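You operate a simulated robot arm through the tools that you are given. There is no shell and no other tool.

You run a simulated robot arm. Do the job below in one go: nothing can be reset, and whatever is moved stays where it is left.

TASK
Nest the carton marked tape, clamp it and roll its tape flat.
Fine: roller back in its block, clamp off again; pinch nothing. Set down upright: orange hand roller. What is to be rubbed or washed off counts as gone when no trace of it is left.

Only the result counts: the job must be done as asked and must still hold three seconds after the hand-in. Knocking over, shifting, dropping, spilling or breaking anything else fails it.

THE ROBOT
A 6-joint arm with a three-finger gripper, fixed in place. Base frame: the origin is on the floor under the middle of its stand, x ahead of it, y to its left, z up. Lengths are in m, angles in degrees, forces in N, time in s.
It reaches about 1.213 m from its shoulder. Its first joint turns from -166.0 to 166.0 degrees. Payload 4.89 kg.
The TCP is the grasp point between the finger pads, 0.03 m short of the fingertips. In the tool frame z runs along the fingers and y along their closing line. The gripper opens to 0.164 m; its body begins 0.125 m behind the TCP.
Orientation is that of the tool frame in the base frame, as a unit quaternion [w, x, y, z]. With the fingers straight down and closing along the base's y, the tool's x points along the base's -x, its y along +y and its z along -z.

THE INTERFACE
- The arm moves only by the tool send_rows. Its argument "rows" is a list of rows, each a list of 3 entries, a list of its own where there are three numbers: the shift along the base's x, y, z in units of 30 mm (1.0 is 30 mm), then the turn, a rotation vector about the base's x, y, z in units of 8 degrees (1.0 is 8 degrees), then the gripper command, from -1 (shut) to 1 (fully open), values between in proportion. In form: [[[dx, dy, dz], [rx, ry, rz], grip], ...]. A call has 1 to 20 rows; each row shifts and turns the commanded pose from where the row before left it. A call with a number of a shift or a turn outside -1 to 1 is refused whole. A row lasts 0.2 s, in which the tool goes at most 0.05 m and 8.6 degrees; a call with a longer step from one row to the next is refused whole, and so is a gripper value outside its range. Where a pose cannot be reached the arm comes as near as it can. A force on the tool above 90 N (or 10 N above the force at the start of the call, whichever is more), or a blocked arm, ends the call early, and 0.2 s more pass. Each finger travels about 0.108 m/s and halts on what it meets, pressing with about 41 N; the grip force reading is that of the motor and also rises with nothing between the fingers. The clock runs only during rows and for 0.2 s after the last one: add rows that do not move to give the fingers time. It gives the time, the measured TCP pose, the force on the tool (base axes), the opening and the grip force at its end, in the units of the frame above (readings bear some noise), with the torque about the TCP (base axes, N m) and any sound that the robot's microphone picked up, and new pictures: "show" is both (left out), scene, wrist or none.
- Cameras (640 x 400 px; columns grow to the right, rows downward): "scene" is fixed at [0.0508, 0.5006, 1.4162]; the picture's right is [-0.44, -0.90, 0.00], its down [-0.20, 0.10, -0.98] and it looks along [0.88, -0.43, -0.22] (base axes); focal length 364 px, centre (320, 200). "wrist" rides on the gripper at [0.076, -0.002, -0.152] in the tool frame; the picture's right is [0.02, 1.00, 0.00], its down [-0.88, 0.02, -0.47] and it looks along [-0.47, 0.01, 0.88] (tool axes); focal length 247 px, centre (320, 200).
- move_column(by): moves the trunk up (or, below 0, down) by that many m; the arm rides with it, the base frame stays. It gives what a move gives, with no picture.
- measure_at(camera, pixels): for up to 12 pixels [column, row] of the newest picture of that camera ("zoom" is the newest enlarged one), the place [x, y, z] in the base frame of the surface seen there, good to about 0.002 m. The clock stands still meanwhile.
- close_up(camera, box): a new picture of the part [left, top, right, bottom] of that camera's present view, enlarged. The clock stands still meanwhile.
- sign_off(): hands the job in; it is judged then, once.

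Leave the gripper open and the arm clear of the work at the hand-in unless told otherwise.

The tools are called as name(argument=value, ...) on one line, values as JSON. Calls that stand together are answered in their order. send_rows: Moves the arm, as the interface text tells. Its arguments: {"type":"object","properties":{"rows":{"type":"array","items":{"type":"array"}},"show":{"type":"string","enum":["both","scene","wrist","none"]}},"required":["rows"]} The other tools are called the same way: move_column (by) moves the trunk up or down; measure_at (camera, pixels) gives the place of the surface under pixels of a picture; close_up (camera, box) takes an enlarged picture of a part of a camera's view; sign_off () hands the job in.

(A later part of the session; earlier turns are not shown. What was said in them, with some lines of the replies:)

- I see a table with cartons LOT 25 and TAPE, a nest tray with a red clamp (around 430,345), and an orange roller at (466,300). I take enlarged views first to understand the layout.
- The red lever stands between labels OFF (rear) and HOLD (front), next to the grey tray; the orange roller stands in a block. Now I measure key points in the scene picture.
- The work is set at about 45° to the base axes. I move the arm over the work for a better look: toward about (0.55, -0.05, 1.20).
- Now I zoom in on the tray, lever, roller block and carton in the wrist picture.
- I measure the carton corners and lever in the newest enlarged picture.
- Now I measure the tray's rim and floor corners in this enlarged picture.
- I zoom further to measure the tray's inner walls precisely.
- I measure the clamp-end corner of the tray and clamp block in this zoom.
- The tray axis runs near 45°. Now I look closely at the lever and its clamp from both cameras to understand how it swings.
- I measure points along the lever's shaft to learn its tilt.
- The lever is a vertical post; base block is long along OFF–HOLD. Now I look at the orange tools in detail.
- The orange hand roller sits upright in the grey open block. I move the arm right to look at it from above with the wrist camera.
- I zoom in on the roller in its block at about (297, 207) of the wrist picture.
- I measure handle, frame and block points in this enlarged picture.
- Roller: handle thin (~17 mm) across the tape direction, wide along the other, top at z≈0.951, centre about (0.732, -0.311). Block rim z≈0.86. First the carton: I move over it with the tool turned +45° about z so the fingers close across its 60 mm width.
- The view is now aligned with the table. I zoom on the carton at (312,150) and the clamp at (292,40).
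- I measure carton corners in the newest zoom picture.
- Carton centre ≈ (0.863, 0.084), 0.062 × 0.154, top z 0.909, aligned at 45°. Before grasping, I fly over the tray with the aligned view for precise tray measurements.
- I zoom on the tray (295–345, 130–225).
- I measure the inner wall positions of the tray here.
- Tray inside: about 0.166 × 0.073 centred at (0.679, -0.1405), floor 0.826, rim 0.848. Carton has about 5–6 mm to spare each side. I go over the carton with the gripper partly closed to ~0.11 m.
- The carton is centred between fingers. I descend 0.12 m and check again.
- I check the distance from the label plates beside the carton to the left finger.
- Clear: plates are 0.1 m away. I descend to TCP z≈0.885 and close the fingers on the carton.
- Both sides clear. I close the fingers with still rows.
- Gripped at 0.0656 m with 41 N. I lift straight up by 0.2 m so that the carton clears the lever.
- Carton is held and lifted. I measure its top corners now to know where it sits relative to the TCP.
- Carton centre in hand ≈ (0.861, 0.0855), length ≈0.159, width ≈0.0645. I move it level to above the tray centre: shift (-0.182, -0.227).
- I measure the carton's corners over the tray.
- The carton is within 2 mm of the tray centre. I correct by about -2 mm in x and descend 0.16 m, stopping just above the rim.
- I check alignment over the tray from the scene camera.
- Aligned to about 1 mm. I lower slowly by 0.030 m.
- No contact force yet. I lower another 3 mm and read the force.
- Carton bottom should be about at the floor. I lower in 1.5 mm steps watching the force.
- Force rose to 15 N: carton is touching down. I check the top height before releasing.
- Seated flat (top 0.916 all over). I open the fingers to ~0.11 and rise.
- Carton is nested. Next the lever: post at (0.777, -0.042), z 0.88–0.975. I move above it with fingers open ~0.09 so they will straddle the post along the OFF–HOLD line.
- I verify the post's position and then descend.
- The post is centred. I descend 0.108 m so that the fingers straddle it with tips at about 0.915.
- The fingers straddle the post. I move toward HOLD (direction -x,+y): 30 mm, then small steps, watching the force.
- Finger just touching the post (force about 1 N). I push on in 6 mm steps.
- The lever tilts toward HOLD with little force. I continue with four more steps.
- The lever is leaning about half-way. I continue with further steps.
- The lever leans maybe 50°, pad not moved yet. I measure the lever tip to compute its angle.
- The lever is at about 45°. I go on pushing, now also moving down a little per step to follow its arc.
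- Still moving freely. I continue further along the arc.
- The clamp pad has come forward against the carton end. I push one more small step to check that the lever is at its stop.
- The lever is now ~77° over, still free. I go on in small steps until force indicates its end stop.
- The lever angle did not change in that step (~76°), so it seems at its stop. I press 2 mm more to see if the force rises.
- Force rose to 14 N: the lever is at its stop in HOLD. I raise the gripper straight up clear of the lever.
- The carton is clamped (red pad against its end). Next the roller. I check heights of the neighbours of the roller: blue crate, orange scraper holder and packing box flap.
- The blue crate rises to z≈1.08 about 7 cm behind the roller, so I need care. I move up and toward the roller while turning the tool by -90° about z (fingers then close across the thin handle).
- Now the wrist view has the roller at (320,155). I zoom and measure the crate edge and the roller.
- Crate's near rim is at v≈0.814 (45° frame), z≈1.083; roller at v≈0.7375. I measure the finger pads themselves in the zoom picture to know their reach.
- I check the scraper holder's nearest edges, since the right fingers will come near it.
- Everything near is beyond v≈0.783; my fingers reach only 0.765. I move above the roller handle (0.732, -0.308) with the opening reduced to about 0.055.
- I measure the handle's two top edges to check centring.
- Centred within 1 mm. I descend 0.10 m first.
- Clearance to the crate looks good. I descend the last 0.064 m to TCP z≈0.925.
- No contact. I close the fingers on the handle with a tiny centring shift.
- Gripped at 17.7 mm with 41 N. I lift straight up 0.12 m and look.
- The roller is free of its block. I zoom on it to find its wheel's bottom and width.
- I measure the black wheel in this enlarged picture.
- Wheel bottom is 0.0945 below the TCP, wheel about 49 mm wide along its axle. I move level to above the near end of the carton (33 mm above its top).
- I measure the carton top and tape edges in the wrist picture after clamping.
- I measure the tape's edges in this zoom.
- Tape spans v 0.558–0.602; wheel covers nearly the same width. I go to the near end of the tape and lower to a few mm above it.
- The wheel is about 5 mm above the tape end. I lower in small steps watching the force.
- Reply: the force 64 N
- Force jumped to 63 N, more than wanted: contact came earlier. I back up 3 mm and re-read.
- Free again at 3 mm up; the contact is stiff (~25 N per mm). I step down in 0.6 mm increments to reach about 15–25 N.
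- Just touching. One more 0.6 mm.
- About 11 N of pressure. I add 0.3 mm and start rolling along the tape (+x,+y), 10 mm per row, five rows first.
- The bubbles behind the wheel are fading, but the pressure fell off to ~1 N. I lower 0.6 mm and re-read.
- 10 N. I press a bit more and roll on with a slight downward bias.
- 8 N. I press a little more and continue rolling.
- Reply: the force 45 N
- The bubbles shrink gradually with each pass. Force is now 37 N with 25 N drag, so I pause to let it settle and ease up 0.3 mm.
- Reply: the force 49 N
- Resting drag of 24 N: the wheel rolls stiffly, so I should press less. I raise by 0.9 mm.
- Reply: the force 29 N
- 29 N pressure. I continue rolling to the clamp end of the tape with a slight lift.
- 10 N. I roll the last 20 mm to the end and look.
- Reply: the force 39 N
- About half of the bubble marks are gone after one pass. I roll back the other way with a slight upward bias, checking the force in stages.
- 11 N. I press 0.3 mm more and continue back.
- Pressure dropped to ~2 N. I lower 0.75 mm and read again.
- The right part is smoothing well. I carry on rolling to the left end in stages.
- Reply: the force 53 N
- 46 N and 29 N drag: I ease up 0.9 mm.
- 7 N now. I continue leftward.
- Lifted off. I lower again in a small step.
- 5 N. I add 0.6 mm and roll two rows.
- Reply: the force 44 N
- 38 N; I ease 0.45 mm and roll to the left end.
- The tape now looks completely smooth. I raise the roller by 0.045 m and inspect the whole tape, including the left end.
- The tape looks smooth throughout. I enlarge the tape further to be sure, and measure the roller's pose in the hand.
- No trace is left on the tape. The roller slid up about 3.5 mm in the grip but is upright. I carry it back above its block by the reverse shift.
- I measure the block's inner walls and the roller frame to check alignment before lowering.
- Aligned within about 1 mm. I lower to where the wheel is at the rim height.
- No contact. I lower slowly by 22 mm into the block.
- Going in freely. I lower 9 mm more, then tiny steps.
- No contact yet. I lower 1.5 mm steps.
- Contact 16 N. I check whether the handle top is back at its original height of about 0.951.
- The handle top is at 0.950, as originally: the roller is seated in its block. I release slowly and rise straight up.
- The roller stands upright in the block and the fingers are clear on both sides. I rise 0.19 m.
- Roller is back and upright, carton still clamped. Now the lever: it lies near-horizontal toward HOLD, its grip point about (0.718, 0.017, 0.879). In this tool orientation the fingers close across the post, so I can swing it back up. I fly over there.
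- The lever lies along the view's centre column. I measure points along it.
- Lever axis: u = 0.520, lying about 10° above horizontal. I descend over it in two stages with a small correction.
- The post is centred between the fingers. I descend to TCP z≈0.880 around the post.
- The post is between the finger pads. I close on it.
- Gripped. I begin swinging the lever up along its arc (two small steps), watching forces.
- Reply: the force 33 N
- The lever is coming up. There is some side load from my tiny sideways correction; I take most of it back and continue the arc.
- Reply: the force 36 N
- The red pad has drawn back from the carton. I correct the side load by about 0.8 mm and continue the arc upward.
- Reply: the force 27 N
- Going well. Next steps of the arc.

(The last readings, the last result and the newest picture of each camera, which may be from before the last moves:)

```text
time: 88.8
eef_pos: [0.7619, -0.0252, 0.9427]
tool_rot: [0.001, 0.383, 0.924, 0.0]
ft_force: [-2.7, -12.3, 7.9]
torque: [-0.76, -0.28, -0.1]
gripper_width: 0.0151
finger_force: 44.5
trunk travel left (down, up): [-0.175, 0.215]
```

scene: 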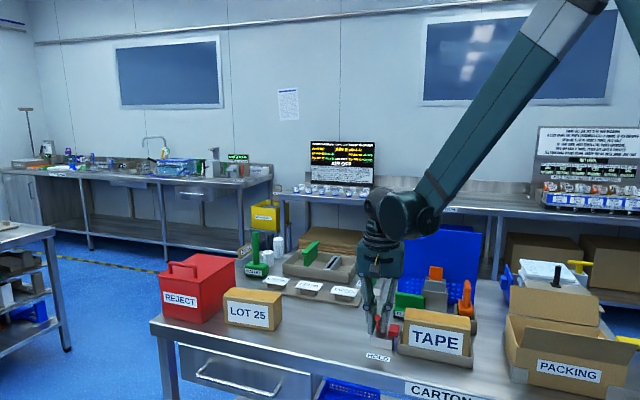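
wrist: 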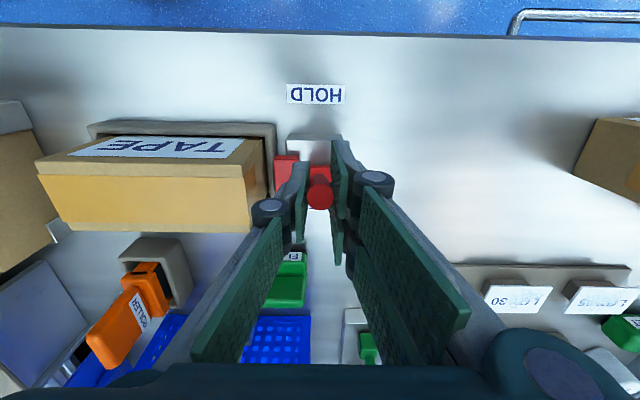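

Lever near 16° from upright. Two last steps.

send_rows(rows=[[[0.2572, -0.2572, 0.0773], [0, 0, 0], -0.9], [[0.2, -0.2, 0.02], [0, 0, 0], -0.9], [[0, 0, 0], [0, 0, 0], -0.9]])

close_up(camera="scene", box=[340, 270, 450, 370])

measure_at(camera="wrist", pixels=[[320, 210], [320, 205], [320, 200], [320, 195], [320, 190], [320, 185], [320, 180]])

```text
time: 89.6
eef_pos: [0.7733, -0.0388, 0.9466]
tool_rot: [0.0, 0.383, 0.924, 0.0]
ft_force: [-28.9, -3.7, -4.8]
torque: [0.23, 1.77, -0.13]
gripper_width: 0.0146
finger_force: 44.3
trunk travel left (down, up): [-0.175, 0.215]
```

scene: 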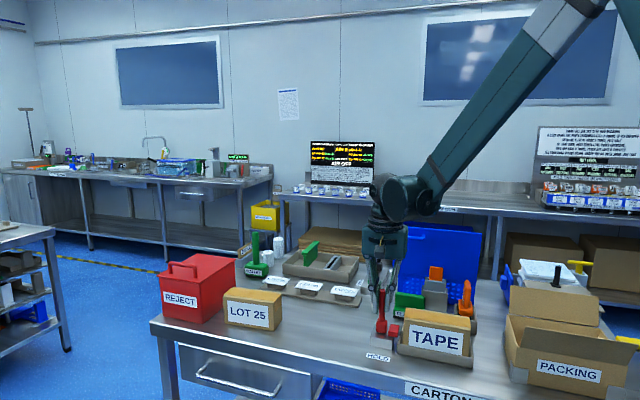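
wrist: 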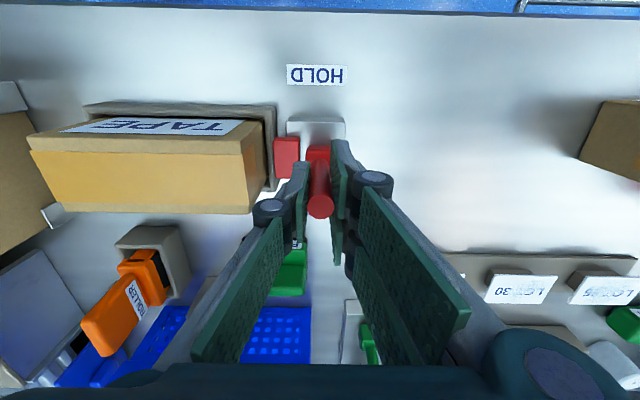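

```text
4.00 times, centred on (395, 320) of scene
```

zoom: 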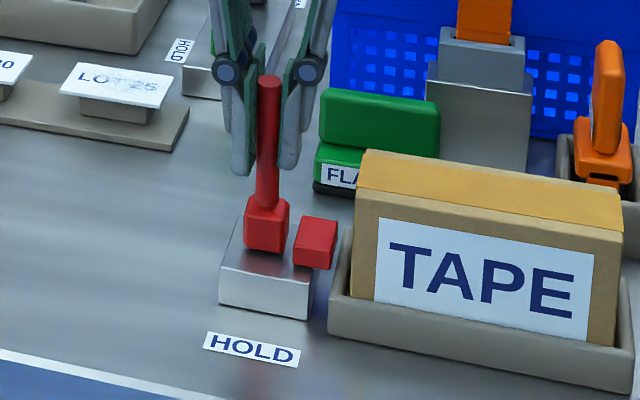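

```text
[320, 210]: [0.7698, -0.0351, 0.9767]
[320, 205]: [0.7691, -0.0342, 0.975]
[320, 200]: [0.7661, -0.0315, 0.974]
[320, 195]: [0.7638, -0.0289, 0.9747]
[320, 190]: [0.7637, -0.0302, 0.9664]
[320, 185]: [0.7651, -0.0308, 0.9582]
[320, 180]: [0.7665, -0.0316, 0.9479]
```

The lever is about 6–7° short of upright. I push it on by 5 mm toward OFF.

send_rows(rows=[[[0.12, -0.12, 0], [0, 0, 0], -0.9], [[0, 0, 0], [0, 0, 0], -0.9]], show="wrist")

measure_at(camera="wrist", pixels=[[320, 213], [320, 210], [320, 205], [320, 200], [320, 195], [320, 190], [320, 185], [320, 180]])

```text
time: 90.2
eef_pos: [0.776, -0.0431, 0.9462]
tool_rot: [0.0, 0.383, 0.924, -0.001]
ft_force: [-33.2, -1.6, -0.3]
torque: [0.75, 1.82, 0.04]
gripper_width: 0.0142
finger_force: 45.3
trunk travel left (down, up): [-0.175, 0.215]
```

wrist: 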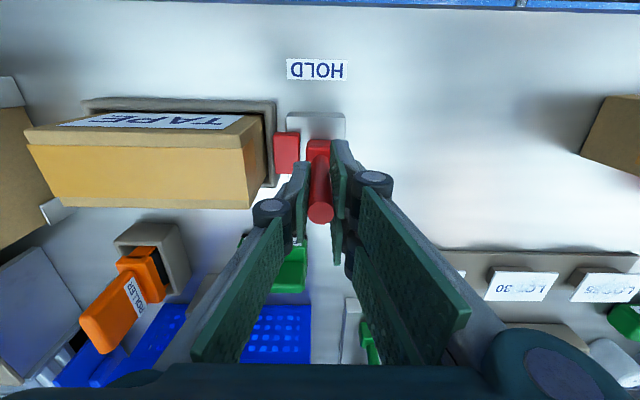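

```text
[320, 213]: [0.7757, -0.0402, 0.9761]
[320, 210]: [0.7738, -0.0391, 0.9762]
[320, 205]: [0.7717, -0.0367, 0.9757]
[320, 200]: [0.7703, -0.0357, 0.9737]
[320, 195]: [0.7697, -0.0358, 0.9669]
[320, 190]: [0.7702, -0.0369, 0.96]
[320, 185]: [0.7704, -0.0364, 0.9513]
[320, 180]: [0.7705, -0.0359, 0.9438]
```

Nearly vertical. One more 2–3 mm push to reach the end stop.

send_rows(rows=[[[0.07, -0.07, 0], [0, 0, 0], -0.9], [[0, 0, 0], [0, 0, 0], -0.9]], show="wrist")

measure_at(camera="wrist", pixels=[[320, 213], [320, 210], [320, 205], [320, 200], [320, 195], [320, 190], [320, 185], [320, 180]])

```text
time: 90.8
eef_pos: [0.7787, -0.0441, 0.9463]
tool_rot: [0.0, 0.383, 0.924, 0.0]
ft_force: [-49.1, 10.7, -11.2]
torque: [1.07, 2.04, 0.12]
gripper_width: 0.0141
finger_force: 45.0
trunk travel left (down, up): [-0.175, 0.215]
```

wrist: 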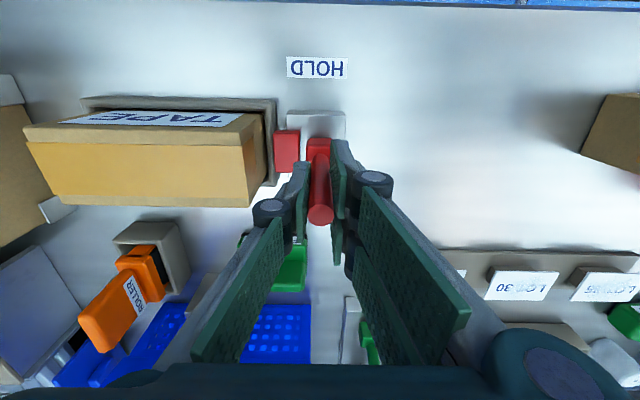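

```text
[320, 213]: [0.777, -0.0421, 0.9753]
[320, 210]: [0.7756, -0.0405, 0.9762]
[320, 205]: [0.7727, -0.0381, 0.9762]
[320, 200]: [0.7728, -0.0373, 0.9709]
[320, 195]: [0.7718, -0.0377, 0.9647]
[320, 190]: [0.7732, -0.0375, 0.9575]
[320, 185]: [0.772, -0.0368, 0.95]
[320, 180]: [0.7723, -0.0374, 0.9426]
```

The lever is at its OFF stop (42 N reaction, tip at its original place). I relieve the load slightly, open the fingers, and let it stand.

send_rows(rows=[[[-0.045, 0.015, 0.005], [0, 0, 0], -0.9], [[0, 0, 0], [0, 0, 0], -0.9], [[0, 0, 0], [0, 0, 0], -0.75], [[0, 0, 0], [0, 0, 0], -0.6], [[0, 0, 0], [0, 0, 0], -0.45], [[0, 0, 0], [0, 0, 0], -0.4], [[0, 0, 0], [0, 0, 0], -0.4]])

close_up(camera="scene", box=[340, 270, 450, 370])

measure_at(camera="wrist", pixels=[[320, 213], [320, 210], [320, 205], [320, 200], [320, 195], [320, 190], [320, 185], [320, 180], [320, 170], [320, 165]])

```text
time: 92.4
eef_pos: [0.7792, -0.0451, 0.946]
tool_rot: [0.0, 0.383, 0.924, 0.0]
ft_force: [0.5, -0.1, 0.0]
torque: [0.0, 0.01, -0.03]
gripper_width: 0.049
finger_force: 0.0
trunk travel left (down, up): [-0.175, 0.215]
```

scene: 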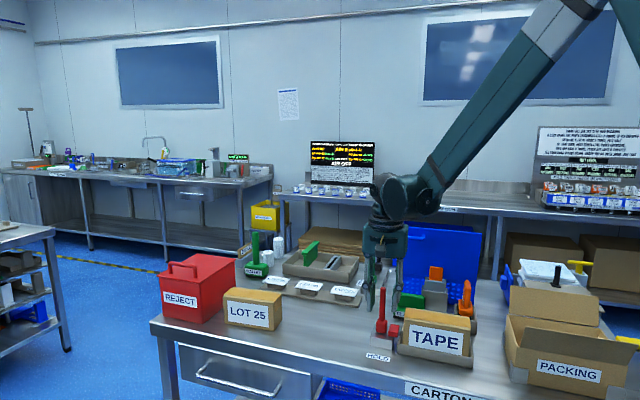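
wrist: 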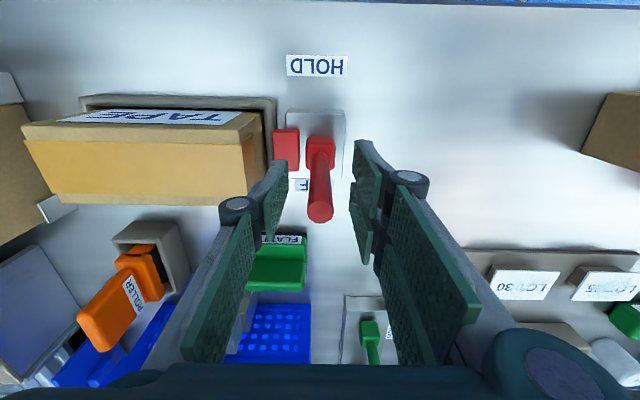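

```text
4.00 times, centred on (395, 320) of scene
```

zoom: 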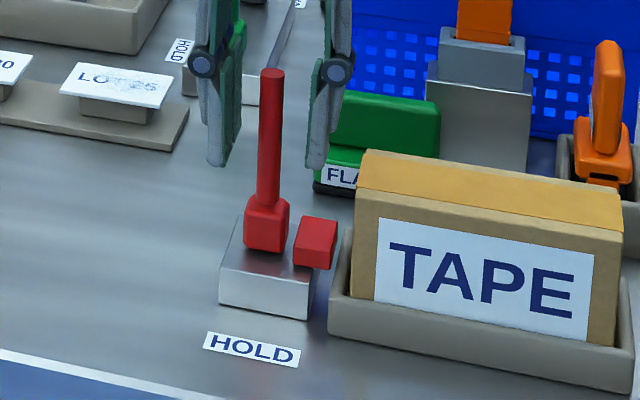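

```text
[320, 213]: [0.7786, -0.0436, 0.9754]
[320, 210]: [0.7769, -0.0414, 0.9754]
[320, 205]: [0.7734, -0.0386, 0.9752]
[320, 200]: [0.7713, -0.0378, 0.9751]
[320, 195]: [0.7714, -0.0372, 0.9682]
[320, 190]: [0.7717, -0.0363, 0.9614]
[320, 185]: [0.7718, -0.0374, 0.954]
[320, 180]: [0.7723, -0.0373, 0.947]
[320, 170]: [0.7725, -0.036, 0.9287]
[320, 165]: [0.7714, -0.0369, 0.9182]
```

The lever stands vertical at OFF and the pad is drawn back. I rise straight up and clear of the work.

send_rows(rows=[[[0, 0, 0.5], [0, 0, 0], -0.4], [[0, 0, 1], [0, 0, 0], -0.4], [[0, 0, 1], [0, 0, 0], -0.4], [[0, 0, 1], [0, 0, 0], -0.4], [[0, 0, 1], [0, 0, 0], -0.4], [[0, 0, 1], [0, 0, 0], -0.4], [[0, 0, 1], [0, 0, 0], -0.4], [[0, 0, 0], [0, 0, 0], -0.4]])

close_up(camera="wrist", box=[160, 60, 380, 220])

close_up(camera="scene", box=[360, 250, 500, 370])

```text
time: 94.2
eef_pos: [0.7797, -0.0445, 1.1418]
tool_rot: [0.0, 0.382, 0.924, 0.0]
ft_force: [-0.3, -0.4, -0.2]
torque: [0.02, -0.05, -0.02]
gripper_width: 0.0494
finger_force: 0.0
trunk travel left (down, up): [-0.175, 0.215]
```

scene: 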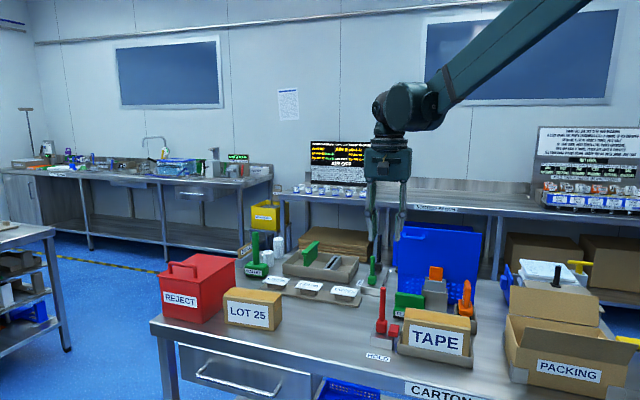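
wrist: 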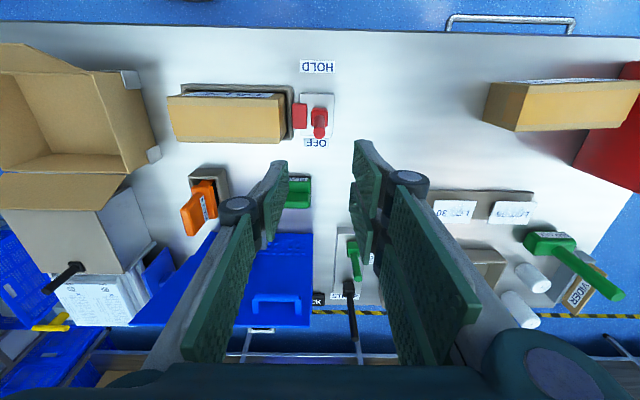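

```text
2.50 times, centred on (270, 140) of wrist
```

zoom: 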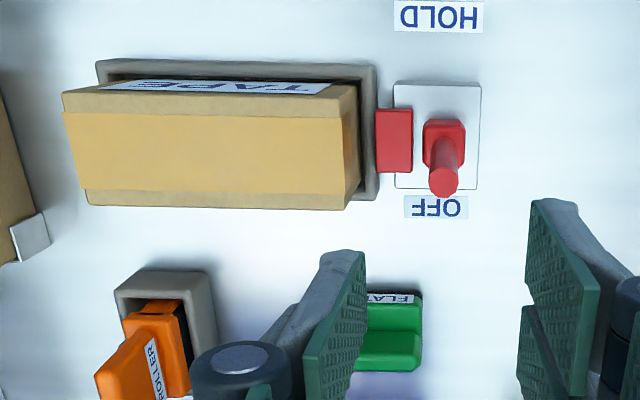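

```text
3.33 times, centred on (430, 310) of scene
```

zoom: 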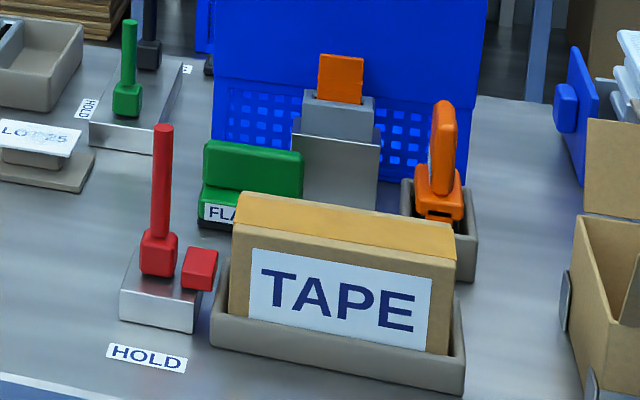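

All looks right. I move the arm back up and away, open the gripper fully, and then inspect the tape, roller and carton once more.

send_rows(rows=[[[-0.4, 0.2, 0.8], [0, 0, 0.4], 0], [[-0.8, 0.3, 0.6], [0, 0, 0.47], 0.5], [[-0.8, 0.3, 0.6], [0, 0, 0.47], 1], [[-0.8, 0.3, 0.6], [0, 0, 0.47], 1], [[-0.8, 0.3, 0.6], [0, 0, 0.47], 1], [[-0.8, 0.3, 0.6], [0, 0, 0.47], 1], [[-0.8, 0.3, 0.6], [0, 0, 0.47], 1], [[-0.8, 0.3, 0.3], [0, 0, 0.47], 1], [[-0.8, 0.3, 0], [0, 0, 0.47], 1], [[-0.8, 0.3, 0], [0, 0, 0.47], 1], [[-0.8, 0.3, 0], [0, 0, 0.47], 1], [[-0.8, 0.3, 0], [0, 0, 0.47], 1], [[0, 0, 0], [0, 0, 0], 1], [[0, 0, 0], [0, 0, 0], 1]])

close_up(camera="scene", box=[360, 250, 500, 370])

close_up(camera="scene", box=[395, 295, 480, 350])

```text
time: 97.2
eef_pos: [0.5027, 0.0593, 1.2817]
tool_rot: [0.001, 0.004, 1.0, 0.0]
ft_force: [-0.7, 0.5, 0.1]
torque: [-0.02, -0.11, -0.01]
gripper_width: 0.1639
finger_force: 0.1
trunk travel left (down, up): [-0.175, 0.215]
```

scene: 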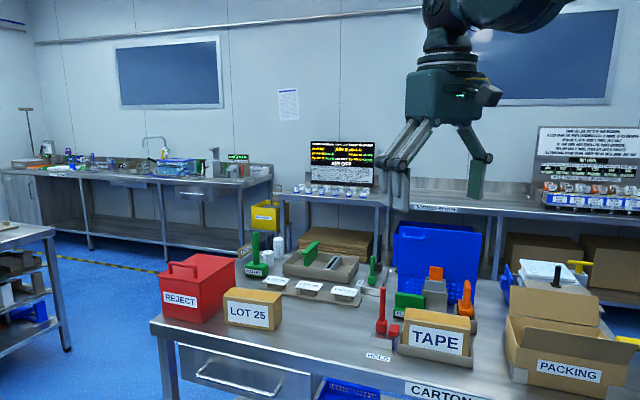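
wrist: 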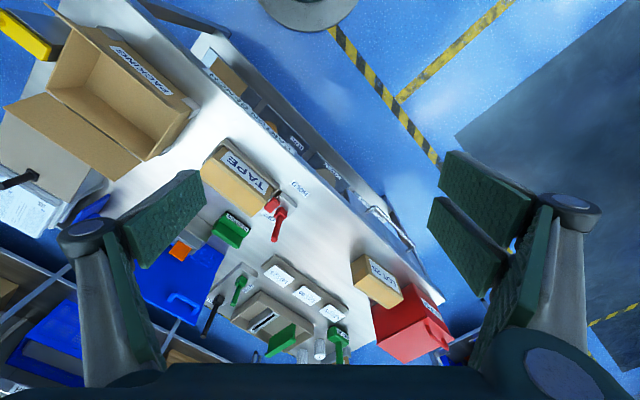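

```text
3.33 times, centred on (430, 310) of scene
```

zoom: 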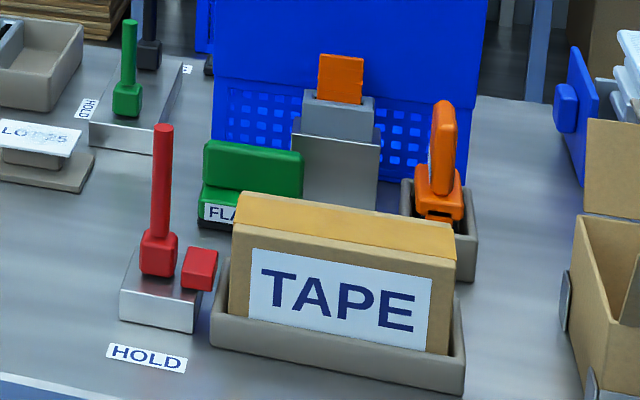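

```text
7.27 times, centred on (438, 322) of scene
```

zoom: 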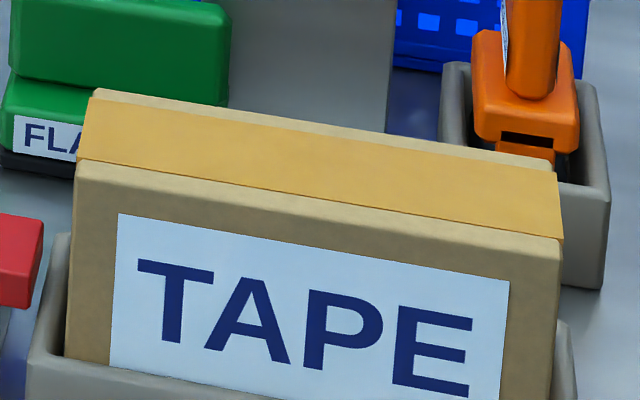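

Final check by measurement: carton top height, pad, lever and roller.

measure_at(camera="scene", pixels=[[412, 312], [440, 318], [466, 324], [382, 290], [381, 325], [393, 330], [467, 285], [465, 310], [410, 300], [250, 295]])

close_up(camera="wrist", box=[190, 130, 330, 250])

```text
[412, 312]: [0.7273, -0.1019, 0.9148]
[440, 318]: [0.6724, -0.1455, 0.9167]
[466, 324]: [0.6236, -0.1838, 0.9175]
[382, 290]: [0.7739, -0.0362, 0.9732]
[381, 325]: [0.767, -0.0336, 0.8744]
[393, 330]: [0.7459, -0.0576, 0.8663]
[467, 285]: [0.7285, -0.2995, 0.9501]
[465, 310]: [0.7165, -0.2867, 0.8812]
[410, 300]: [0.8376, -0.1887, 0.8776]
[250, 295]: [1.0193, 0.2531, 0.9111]
```

```text
3.33 times, centred on (260, 190) of wrist
```

zoom: 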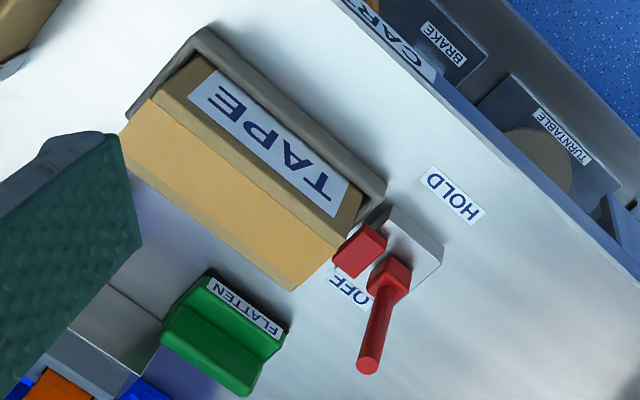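

The carton sits nested in the tray with its top at about 0.916. The tape shows no bubbles in any view. The lever is upright at OFF with the pad drawn back, and the roller is upright in its block at its original height. The gripper is open and the arm is clear. I hand the job in.

sign_off()

```text
The job is handed in.
```

The job is done and handed in; I haven't seen the judging result.

- **Carton:** the carton marked TAPE sits flat in the tray, with its top level at about 0.916 m.
- **Tape:** I clamped the carton and rolled its full length out and back. No bubble marks show in any enlarged view.
- **Roller:** the orange hand roller is back in its block, upright and at its original height.
- **Clamp:** the lever is back upright at OFF, against its stop, and the red pad has drawn back off the carton.
- **Surroundings:** I saw nothing else shifted or knocked over. The gripper is open and the arm is clear of the work.

When I first touched the roller to the tape, the force briefly reached about 63 N. After that it varied between nearly zero and about 46 N. The roller slid about 3.5 mm in the grip as a result, but I saw no damage to the carton or roller.
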